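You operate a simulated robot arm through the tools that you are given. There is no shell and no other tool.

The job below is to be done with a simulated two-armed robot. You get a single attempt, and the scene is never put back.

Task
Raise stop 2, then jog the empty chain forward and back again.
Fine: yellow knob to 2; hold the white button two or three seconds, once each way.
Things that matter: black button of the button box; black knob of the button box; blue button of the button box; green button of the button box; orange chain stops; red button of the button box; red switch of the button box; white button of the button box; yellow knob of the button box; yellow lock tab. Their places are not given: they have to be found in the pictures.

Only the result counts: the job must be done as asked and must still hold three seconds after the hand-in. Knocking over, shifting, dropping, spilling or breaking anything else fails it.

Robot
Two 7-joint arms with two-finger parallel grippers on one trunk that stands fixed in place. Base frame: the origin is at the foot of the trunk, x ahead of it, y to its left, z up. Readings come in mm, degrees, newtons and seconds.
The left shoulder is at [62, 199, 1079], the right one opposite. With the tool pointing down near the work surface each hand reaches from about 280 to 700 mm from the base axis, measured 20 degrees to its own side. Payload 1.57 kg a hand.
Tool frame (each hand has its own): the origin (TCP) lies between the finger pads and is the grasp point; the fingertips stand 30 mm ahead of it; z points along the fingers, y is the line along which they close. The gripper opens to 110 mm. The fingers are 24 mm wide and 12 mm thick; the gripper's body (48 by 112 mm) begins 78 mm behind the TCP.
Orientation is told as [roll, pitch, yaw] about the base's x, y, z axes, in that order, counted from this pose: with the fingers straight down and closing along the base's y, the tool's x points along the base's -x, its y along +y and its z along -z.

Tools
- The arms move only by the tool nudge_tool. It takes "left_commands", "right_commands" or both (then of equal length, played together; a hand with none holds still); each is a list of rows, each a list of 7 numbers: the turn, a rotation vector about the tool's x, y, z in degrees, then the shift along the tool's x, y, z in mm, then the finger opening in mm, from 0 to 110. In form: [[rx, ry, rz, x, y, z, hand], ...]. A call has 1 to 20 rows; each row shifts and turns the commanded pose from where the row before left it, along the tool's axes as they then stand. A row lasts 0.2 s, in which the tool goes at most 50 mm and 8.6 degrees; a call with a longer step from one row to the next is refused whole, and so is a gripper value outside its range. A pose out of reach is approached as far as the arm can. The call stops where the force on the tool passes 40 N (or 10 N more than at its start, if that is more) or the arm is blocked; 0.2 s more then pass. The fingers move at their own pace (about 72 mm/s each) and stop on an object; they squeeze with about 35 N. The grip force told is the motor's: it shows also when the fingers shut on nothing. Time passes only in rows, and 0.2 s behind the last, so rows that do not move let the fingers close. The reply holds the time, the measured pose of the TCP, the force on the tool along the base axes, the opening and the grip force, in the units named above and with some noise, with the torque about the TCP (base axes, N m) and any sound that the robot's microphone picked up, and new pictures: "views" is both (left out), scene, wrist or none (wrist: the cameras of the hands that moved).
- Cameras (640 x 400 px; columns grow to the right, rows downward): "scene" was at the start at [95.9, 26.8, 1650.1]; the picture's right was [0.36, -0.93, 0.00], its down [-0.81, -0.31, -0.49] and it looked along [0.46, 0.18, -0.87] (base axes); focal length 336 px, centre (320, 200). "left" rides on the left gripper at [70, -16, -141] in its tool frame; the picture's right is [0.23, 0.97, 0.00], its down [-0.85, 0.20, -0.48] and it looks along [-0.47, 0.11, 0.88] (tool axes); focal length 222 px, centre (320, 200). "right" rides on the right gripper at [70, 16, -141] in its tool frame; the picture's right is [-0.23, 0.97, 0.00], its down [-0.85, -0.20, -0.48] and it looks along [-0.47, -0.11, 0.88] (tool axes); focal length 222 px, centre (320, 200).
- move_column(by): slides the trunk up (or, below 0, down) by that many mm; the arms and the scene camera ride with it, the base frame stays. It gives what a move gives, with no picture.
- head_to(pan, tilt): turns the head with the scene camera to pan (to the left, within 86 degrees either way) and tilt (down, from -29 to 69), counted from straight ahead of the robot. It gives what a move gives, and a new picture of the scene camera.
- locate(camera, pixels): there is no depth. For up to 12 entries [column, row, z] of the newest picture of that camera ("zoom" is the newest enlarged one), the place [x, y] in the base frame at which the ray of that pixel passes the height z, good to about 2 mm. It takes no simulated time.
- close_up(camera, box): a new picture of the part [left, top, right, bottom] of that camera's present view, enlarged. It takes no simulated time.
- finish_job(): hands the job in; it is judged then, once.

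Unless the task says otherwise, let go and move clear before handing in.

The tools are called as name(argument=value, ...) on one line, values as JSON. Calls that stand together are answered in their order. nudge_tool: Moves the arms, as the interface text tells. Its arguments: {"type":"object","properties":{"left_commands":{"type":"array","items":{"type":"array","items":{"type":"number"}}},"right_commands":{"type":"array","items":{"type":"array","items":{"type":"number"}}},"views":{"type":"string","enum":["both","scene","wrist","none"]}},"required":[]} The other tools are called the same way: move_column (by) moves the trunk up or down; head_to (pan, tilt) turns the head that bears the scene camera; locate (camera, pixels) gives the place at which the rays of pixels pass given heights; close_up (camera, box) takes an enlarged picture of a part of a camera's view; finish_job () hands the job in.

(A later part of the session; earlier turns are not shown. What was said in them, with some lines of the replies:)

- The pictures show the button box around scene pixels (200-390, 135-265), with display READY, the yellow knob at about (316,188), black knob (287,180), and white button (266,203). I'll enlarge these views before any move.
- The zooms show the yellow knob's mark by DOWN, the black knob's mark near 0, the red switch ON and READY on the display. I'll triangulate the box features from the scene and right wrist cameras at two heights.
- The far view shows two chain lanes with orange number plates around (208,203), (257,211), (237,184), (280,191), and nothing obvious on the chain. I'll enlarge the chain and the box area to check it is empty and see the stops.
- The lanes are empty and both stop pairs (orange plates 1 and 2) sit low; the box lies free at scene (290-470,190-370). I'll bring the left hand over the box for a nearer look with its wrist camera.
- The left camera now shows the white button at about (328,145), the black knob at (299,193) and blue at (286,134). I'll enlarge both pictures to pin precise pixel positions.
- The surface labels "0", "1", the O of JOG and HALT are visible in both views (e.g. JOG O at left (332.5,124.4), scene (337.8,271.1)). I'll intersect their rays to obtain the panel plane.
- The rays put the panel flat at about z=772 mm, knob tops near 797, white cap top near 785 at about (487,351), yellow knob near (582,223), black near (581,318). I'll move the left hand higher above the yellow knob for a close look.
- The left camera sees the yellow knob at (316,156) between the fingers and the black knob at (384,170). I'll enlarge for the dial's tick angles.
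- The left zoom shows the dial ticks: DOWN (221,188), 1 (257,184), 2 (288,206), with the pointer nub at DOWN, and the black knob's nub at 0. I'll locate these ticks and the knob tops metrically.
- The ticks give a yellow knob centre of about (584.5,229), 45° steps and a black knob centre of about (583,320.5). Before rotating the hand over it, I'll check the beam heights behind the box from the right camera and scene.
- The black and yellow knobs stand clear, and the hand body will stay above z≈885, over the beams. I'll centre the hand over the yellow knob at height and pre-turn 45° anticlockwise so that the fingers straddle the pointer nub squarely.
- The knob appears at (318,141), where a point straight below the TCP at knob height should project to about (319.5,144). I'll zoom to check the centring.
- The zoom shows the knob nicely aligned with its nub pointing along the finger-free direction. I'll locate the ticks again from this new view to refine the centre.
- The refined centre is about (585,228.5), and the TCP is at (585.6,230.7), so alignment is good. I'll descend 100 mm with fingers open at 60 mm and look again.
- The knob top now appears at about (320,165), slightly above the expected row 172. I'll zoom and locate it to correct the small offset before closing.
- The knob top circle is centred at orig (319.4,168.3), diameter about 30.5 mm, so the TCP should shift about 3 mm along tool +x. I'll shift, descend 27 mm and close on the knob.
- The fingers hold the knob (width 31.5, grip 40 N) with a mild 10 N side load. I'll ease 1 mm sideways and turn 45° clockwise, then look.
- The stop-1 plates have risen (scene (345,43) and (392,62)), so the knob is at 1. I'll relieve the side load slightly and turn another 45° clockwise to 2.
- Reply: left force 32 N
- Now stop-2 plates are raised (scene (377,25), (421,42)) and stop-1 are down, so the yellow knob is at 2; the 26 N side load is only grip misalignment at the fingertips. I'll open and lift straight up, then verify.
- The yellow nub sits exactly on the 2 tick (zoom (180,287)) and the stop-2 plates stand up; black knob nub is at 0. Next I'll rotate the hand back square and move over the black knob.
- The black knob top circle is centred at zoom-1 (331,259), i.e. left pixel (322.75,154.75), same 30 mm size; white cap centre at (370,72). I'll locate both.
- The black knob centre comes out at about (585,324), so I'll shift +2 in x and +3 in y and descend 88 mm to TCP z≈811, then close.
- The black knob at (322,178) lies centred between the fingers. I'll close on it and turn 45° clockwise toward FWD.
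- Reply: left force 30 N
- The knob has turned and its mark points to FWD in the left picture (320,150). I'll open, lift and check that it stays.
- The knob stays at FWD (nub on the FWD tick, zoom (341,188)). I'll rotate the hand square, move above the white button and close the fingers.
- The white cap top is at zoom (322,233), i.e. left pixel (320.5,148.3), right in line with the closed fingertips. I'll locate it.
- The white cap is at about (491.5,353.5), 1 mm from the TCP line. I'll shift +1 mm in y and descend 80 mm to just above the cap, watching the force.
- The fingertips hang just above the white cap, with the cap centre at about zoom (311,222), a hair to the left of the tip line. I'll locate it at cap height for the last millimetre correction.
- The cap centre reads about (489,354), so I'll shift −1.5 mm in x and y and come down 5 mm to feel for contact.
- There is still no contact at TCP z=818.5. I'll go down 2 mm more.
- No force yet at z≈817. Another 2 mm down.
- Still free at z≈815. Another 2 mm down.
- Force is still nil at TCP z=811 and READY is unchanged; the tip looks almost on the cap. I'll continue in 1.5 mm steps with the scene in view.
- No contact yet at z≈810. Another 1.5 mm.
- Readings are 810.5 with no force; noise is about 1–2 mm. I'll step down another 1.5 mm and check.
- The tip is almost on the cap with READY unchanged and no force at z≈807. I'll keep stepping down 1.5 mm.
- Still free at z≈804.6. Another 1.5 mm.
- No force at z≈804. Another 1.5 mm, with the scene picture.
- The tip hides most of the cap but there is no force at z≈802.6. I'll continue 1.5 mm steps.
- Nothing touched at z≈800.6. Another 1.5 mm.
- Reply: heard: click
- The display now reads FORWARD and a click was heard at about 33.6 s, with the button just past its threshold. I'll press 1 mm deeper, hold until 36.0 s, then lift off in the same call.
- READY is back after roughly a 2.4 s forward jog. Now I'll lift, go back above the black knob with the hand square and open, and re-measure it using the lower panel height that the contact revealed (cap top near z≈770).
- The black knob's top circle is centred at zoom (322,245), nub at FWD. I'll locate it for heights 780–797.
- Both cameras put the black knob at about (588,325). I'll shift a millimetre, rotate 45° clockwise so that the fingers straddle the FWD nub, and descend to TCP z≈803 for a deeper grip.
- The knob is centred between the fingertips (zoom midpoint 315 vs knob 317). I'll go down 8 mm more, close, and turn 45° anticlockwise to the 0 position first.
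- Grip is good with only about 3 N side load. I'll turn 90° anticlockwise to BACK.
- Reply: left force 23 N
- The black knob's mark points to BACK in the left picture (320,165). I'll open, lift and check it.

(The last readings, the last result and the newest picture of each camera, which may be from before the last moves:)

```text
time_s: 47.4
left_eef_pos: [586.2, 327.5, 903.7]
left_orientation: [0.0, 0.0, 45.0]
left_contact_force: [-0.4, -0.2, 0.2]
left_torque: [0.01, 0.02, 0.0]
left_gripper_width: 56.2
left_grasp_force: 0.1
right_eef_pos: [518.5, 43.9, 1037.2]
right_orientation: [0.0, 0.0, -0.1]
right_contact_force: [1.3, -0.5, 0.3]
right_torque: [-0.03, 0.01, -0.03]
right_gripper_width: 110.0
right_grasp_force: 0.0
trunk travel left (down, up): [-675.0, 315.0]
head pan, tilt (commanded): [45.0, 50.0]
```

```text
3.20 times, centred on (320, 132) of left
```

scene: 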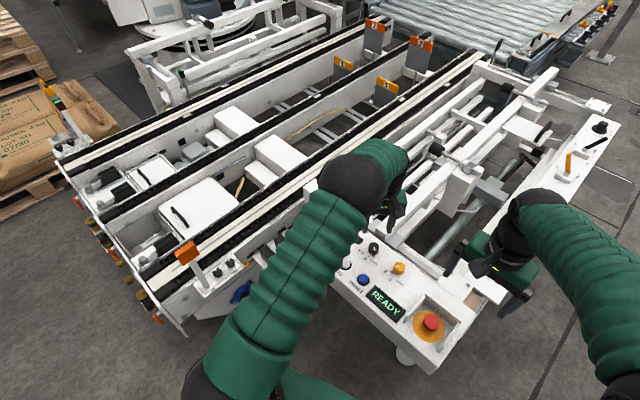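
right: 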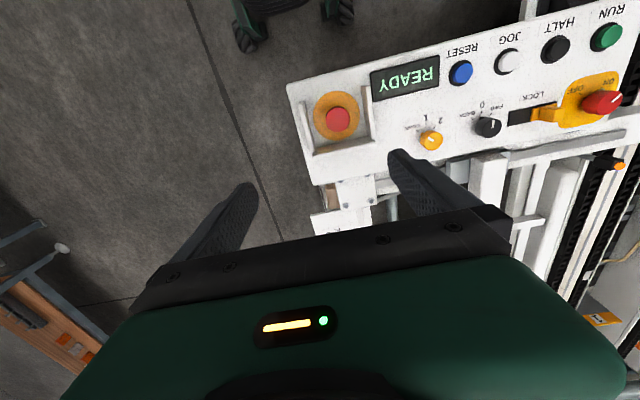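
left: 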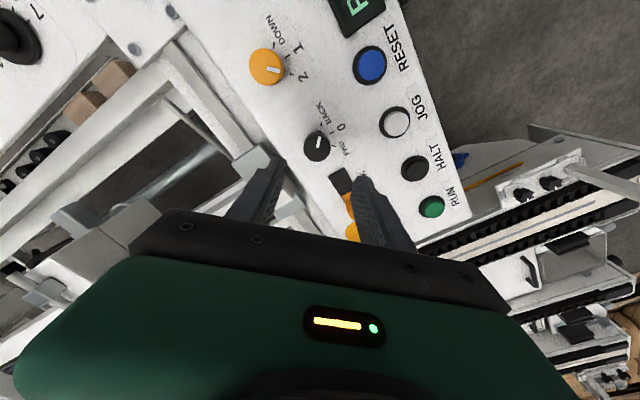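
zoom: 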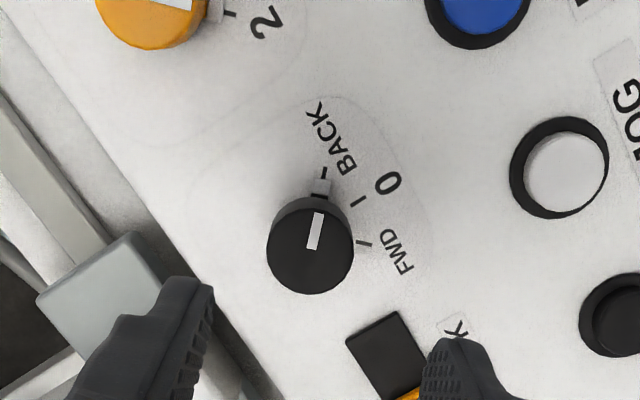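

The black nub is on the BACK tick (zoom (322,187)) and yellow is still at 2. I'll rotate square, close the fingers and go back above the white button.

nudge_tool(left_commands=[[0, 0, 7.5, 0, 0, 0, 56], [0, 0, 7.5, 0, 0, 0, 40], [0, 0, 7.5, 0, 0, 0, 30], [0, 0, 7.5, 0, 0, 0, 20], [0, 0, 7.5, 0, 0, 0, 10], [0, 0, 7.5, 0, 0, 0, 0], [0, 0, 0, 25, 7, 0, 0], [0, 0, 0, 24, 7, 0, 0], [0, 0, 0, 24, 7, 0, 0], [0, 0, 0, 24, 7, 0, 0], [0, 0, 0, 0, 0, 25, 0], [0, 0, 0, 0, 0, 25, 0], [0, 0, 0, 0, 0, 0, 0], [0, 0, 0, 0, 0, 0, 0]], views="both")

close_up(camera="left", box=[240, 110, 400, 210])

```text
time_s: 50.4
left_eef_pos: [491.0, 353.6, 849.9]
left_orientation: [0.1, 0.0, 0.0]
left_contact_force: [0.0, 0.3, 0.4]
left_torque: [0.03, -0.01, 0.02]
left_gripper_width: 0.0
left_grasp_force: 21.4
right_eef_pos: [519.2, 42.6, 1036.8]
right_orientation: [-0.1, 0.0, 0.1]
right_contact_force: [-0.3, 0.1, -0.1]
right_torque: [0.02, -0.01, -0.01]
right_gripper_width: 110.0
right_grasp_force: 0.0
trunk travel left (down, up): [-675.0, 315.0]
head pan, tilt (commanded): [45.0, 50.0]
```

scene: 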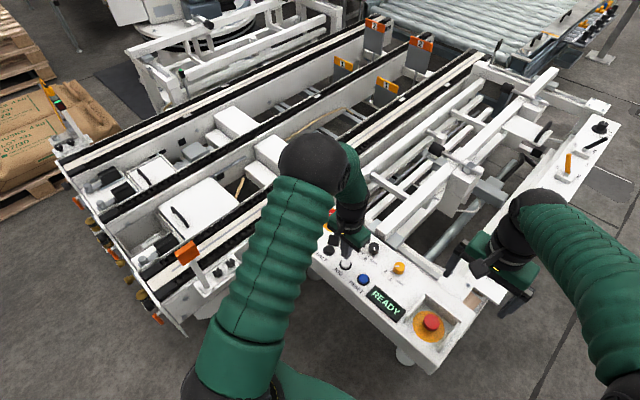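
left: 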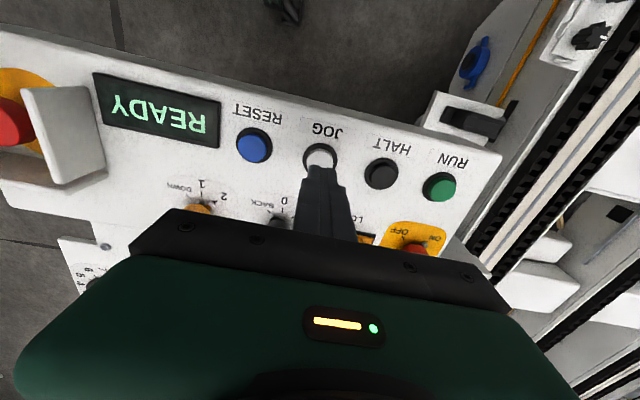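

```text
4.00 times, centred on (320, 160) of left
```

zoom: 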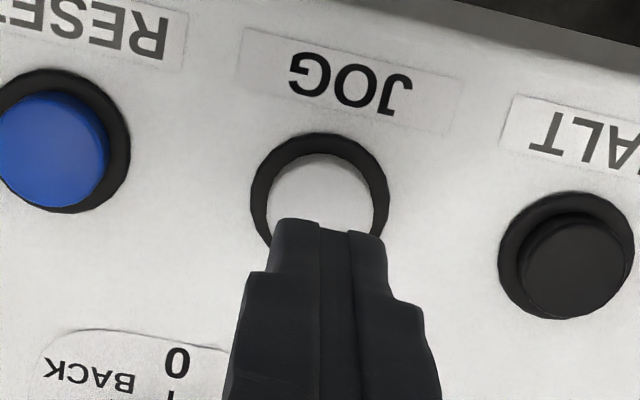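

The tip is lined up over the white cap as before. I'll come down 45 mm to just above the known contact height (z≈800) and then feel for the click.

nudge_tool(left_commands=[[0, 0, 0, 0, 0, 20, 0], [0, 0, 0, 0, 0, 16, 0], [0, 0, 0, 0, 0, 9, 0], [0, 0, 0, 0, 0, 0, 0]], views="wrist")

```text
time_s: 51.4
left_eef_pos: [490.2, 355.2, 805.7]
left_orientation: [0.0, 0.1, 0.0]
left_contact_force: [-0.5, 0.6, 0.8]
left_torque: [0.0, 0.0, -0.02]
left_gripper_width: 0.0
left_grasp_force: 21.3
right_eef_pos: [518.1, 43.4, 1036.7]
right_orientation: [0.0, 0.0, 0.0]
right_contact_force: [0.3, 0.3, 0.1]
right_torque: [0.02, -0.02, -0.04]
right_gripper_width: 110.1
right_grasp_force: 0.0
trunk travel left (down, up): [-675.0, 315.0]
head pan, tilt (commanded): [45.0, 50.0]
```

left: 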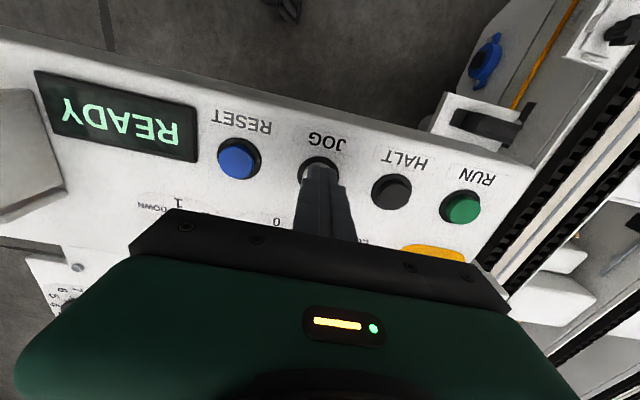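

READY still shows and there is no force at z≈805.7. I'll step 2 mm down.

nudge_tool(left_commands=[[0, 0, 0, 0, 0, 2, 0]], views="none")

```text
time_s: 51.8
left_eef_pos: [489.5, 355.0, 802.1]
left_orientation: [0.0, 0.0, 0.0]
left_contact_force: [0.1, 1.4, -0.6]
left_torque: [-0.01, -0.01, 0.0]
left_gripper_width: 0.0
left_grasp_force: 21.3
right_eef_pos: [519.7, 43.1, 1036.3]
right_orientation: [0.0, 0.1, 0.0]
right_contact_force: [0.8, -0.2, 0.4]
right_torque: [0.0, 0.0, 0.01]
right_gripper_width: 110.1
right_grasp_force: 0.0
trunk travel left (down, up): [-675.0, 315.0]
head pan, tilt (commanded): [45.0, 50.0]
```

No click yet at z≈802. Another 1.5 mm.

nudge_tool(left_commands=[[0, 0, 0, 0, 0, 1.5, 0]], views="wrist")

```text
time_s: 52.2
left_eef_pos: [487.2, 355.6, 802.3]
left_orientation: [0.0, -0.1, 0.1]
left_contact_force: [-0.7, -0.4, -0.1]
left_torque: [0.02, 0.02, 0.0]
left_gripper_width: 0.0
left_grasp_force: 21.0
right_eef_pos: [518.6, 43.8, 1037.7]
right_orientation: [0.0, 0.0, 0.0]
right_contact_force: [-0.3, 0.2, 0.5]
right_torque: [0.03, -0.03, -0.03]
right_gripper_width: 109.8
right_grasp_force: 0.1
trunk travel left (down, up): [-675.0, 315.0]
head pan, tilt (commanded): [45.0, 50.0]
```

left: 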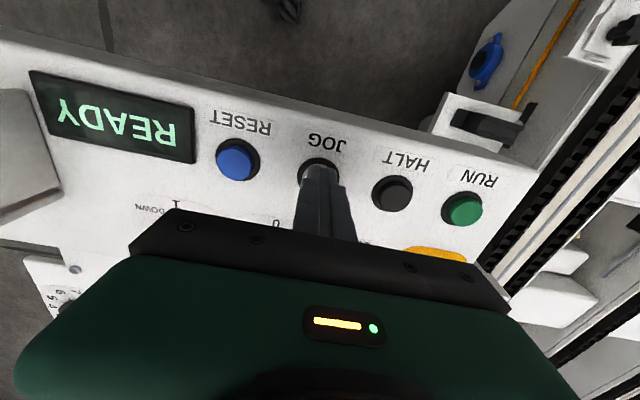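

Still READY. Another 1.5 mm down.

nudge_tool(left_commands=[[0, 0, 0, 0, -0.5, 1.5, 0]], views="wrist")

```text
time_s: 52.6
left_eef_pos: [489.5, 354.8, 801.0]
left_orientation: [0.0, 0.0, 0.0]
left_contact_force: [0.5, 1.1, 1.0]
left_torque: [0.03, 0.01, 0.01]
left_gripper_width: 0.0
left_grasp_force: 21.3
right_eef_pos: [519.7, 43.8, 1036.6]
right_orientation: [0.0, 0.0, 0.0]
right_contact_force: [0.5, 0.6, -0.4]
right_torque: [0.03, 0.01, 0.0]
right_gripper_width: 110.1
right_grasp_force: 0.3
trunk travel left (down, up): [-675.0, 315.0]
head pan, tilt (commanded): [45.0, 50.0]
```

left: 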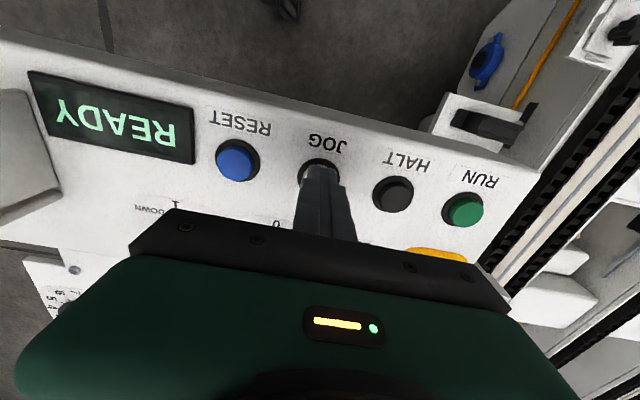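

Still READY, about at the contact height. Another 1.5 mm should give the click.

nudge_tool(left_commands=[[0, 0, 0, 0, 0, 1.5, 0]], views="wrist")

```text
time_s: 53.0
left_eef_pos: [488.8, 355.8, 800.1]
left_orientation: [0.0, 0.0, -0.1]
left_contact_force: [0.1, 0.5, 1.7]
left_torque: [0.05, -0.04, -0.01]
left_gripper_width: 0.0
left_grasp_force: 21.6
right_eef_pos: [519.3, 43.2, 1038.0]
right_orientation: [0.1, 0.0, 0.0]
right_contact_force: [-0.8, 0.1, 0.6]
right_torque: [0.02, 0.02, -0.01]
right_gripper_width: 109.9
right_grasp_force: 0.0
trunk travel left (down, up): [-675.0, 315.0]
head pan, tilt (commanded): [45.0, 50.0]
heard: click
```

left: 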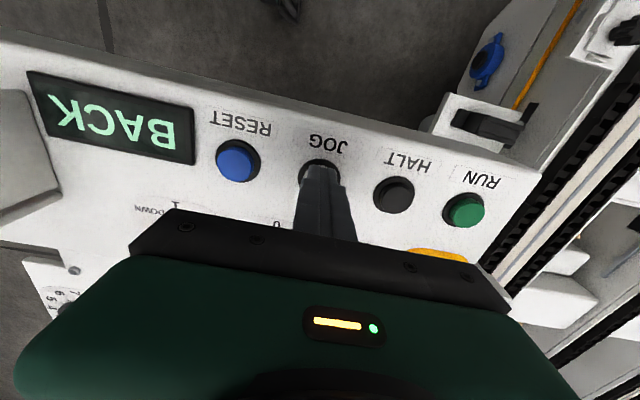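

The display reads BACK after a click at about 52.8 s. I'll press 1 mm deeper, hold until about 55.2 s, then lift off, as with the forward jog.

nudge_tool(left_commands=[[0, 0, 0, 0, 0, 1, 0], [0, 0, 0, 0, 0, 0, 0], [0, 0, 0, 0, 0, 0, 0], [0, 0, 0, 0, 0, 0, 0], [0, 0, 0, 0, 0, 0, 0], [0, 0, 0, 0, 0, 0, 0], [0, 0, 0, 0, 0, 0, 0], [0, 0, 0, 0, 0, 0, 0], [0, 0, 0, 0, 0, 0, 0], [0, 0, 0, 0, 0, 0, 0], [0, 0, 0, 0, 0, 0, 0], [0, 0, 0, 0, 0, -12, 0], [0, 0, 0, 0, 0, -20, 0], [0, 0, 0, 0, 0, -20, 0]], views="both")

```text
time_s: 56.0
left_eef_pos: [488.9, 353.3, 851.8]
left_orientation: [0.0, 0.0, 0.0]
left_contact_force: [-0.3, -1.0, 0.3]
left_torque: [0.03, -0.02, 0.0]
left_gripper_width: 0.0
left_grasp_force: 21.2
right_eef_pos: [519.6, 42.5, 1037.7]
right_orientation: [0.0, 0.1, 0.1]
right_contact_force: [0.3, -0.1, 0.3]
right_torque: [-0.02, -0.01, 0.02]
right_gripper_width: 110.0
right_grasp_force: 0.0
trunk travel left (down, up): [-675.0, 315.0]
head pan, tilt (commanded): [45.0, 50.0]
```

scene: 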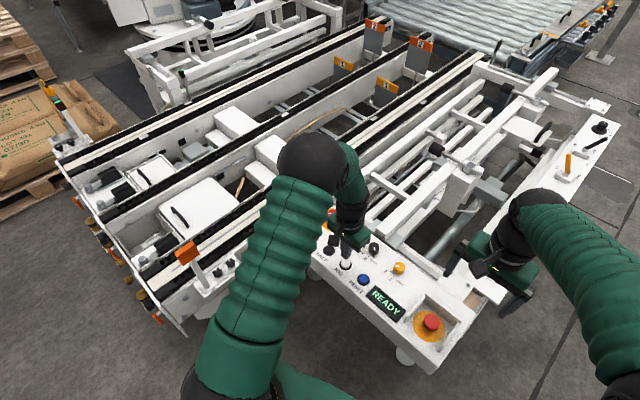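
left: 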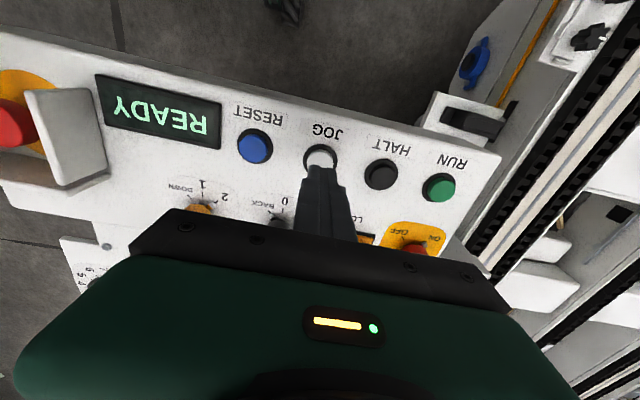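

READY is back after about 2.4 s of BACK jogging, the stop-2 plates are still up, and nothing else has changed. I'll lift the left hand clear and return it toward its starting place, then verify the panel.

nudge_tool(left_commands=[[0, 0, 0, 0, 0, -30, 0], [0, 0, 0, 0, 0, -30, 0], [0, 0, 0, 0, 0, -30, 0], [0, 0, 0, 20, 25, -21, 20], [0, 0, 0, 20, 25, -21, 40], [0, 0, 0, 20, 25, -21, 60], [0, 0, 0, 20, 25, -21, 80], [0, 0, 0, 20, 25, -21, 100], [0, 0, 0, 17, 25, -21, 110], [0, 0, 0, 0, 0, 0, 110], [0, 0, 0, 0, 0, 0, 110]], views="both")

close_up(camera="scene", box=[290, 190, 490, 315])

close_up(camera="scene", box=[310, 0, 470, 100])

close_up(camera="right", box=[380, 0, 640, 162])

```text
time_s: 58.4
left_eef_pos: [372.5, 505.0, 1068.5]
left_orientation: [0.1, 0.1, 0.0]
left_contact_force: [-0.5, 0.3, 0.1]
left_torque: [-0.02, 0.03, 0.01]
left_gripper_width: 110.1
left_grasp_force: 0.0
right_eef_pos: [519.2, 42.7, 1036.4]
right_orientation: [0.0, 0.1, -0.1]
right_contact_force: [-0.2, 0.0, -0.7]
right_torque: [0.0, 0.02, 0.01]
right_gripper_width: 110.1
right_grasp_force: 0.1
trunk travel left (down, up): [-675.0, 315.0]
head pan, tilt (commanded): [45.0, 50.0]
```

scene: 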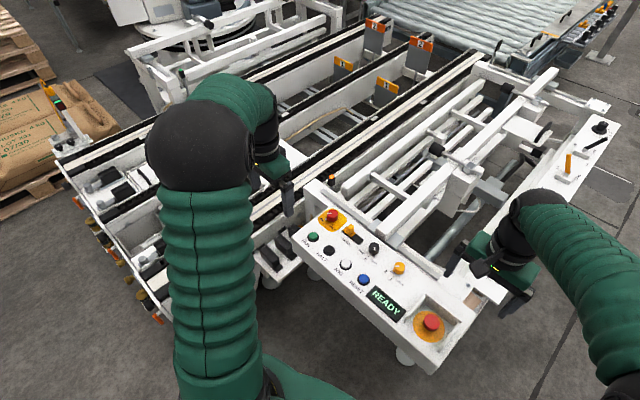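
left: 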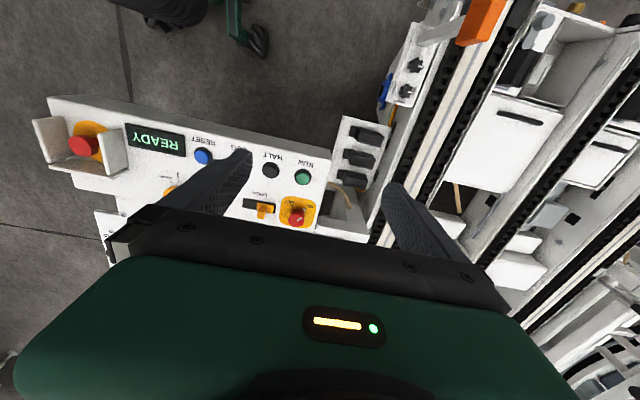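

```text
3.20 times, centred on (390, 252) of scene
```

zoom: 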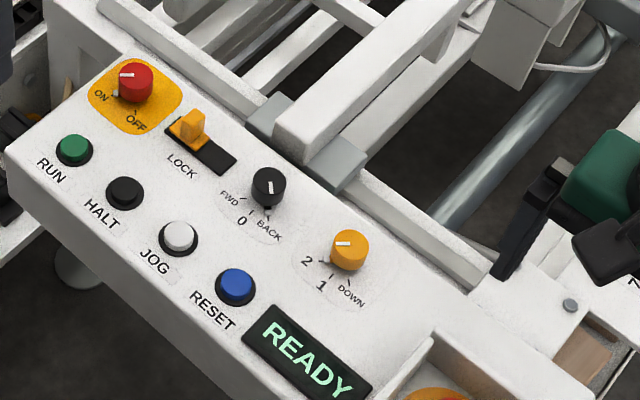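

```text
4.00 times, centred on (390, 50) of scene
```

zoom: 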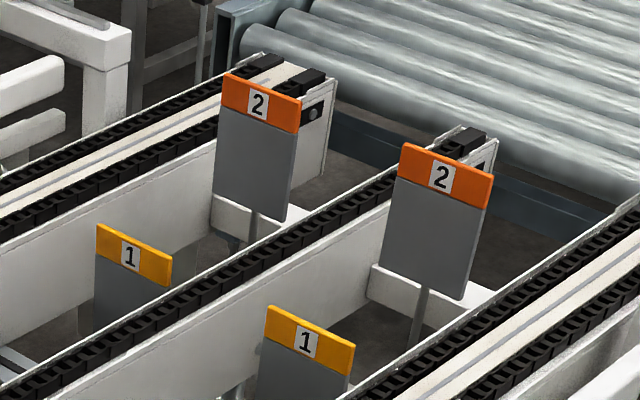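

```text
2.46 times, centred on (510, 81) of right
```

zoom: 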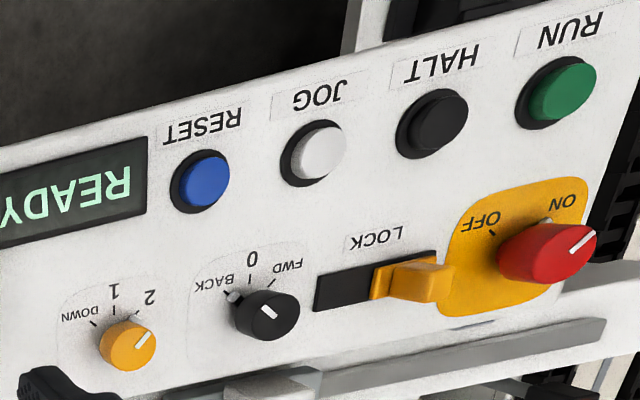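

The pictures show the yellow knob at 2 with the stop-2 plates raised. The display showed FORWARD, then BACK, during two holds of about 2.4 s each, and is READY again. The red switch is still ON, the lock tab is where it was, and both hands are clear, so I'm handing in.

finish_job()

```text
The job is handed in.
```

Stop 2 is raised, and I jogged the empty chain once forward and once back. The job is handed in.

- **Stop 2:** I turned the yellow knob to 2. It passed through 1 on the way, so stop 1 rose briefly and then dropped. The orange stop-2 plates stayed up to the end.
- **Forward jog:** With the black knob at FWD, I held the white button for about 2.4 seconds. The display read FORWARD, then went back to READY.
- **Back jog:** With the black knob at BACK, I held the white button for about 2.4 seconds again. The display read BACK, then READY.

I confirmed the jogs from the display and the button's click; I did not check the chain's movement in the pictures.

I left the black knob at BACK, because the task did not ask for it to go back to 0. The red switch is still on and the lock tab was not touched. Both hands are clear of the box.
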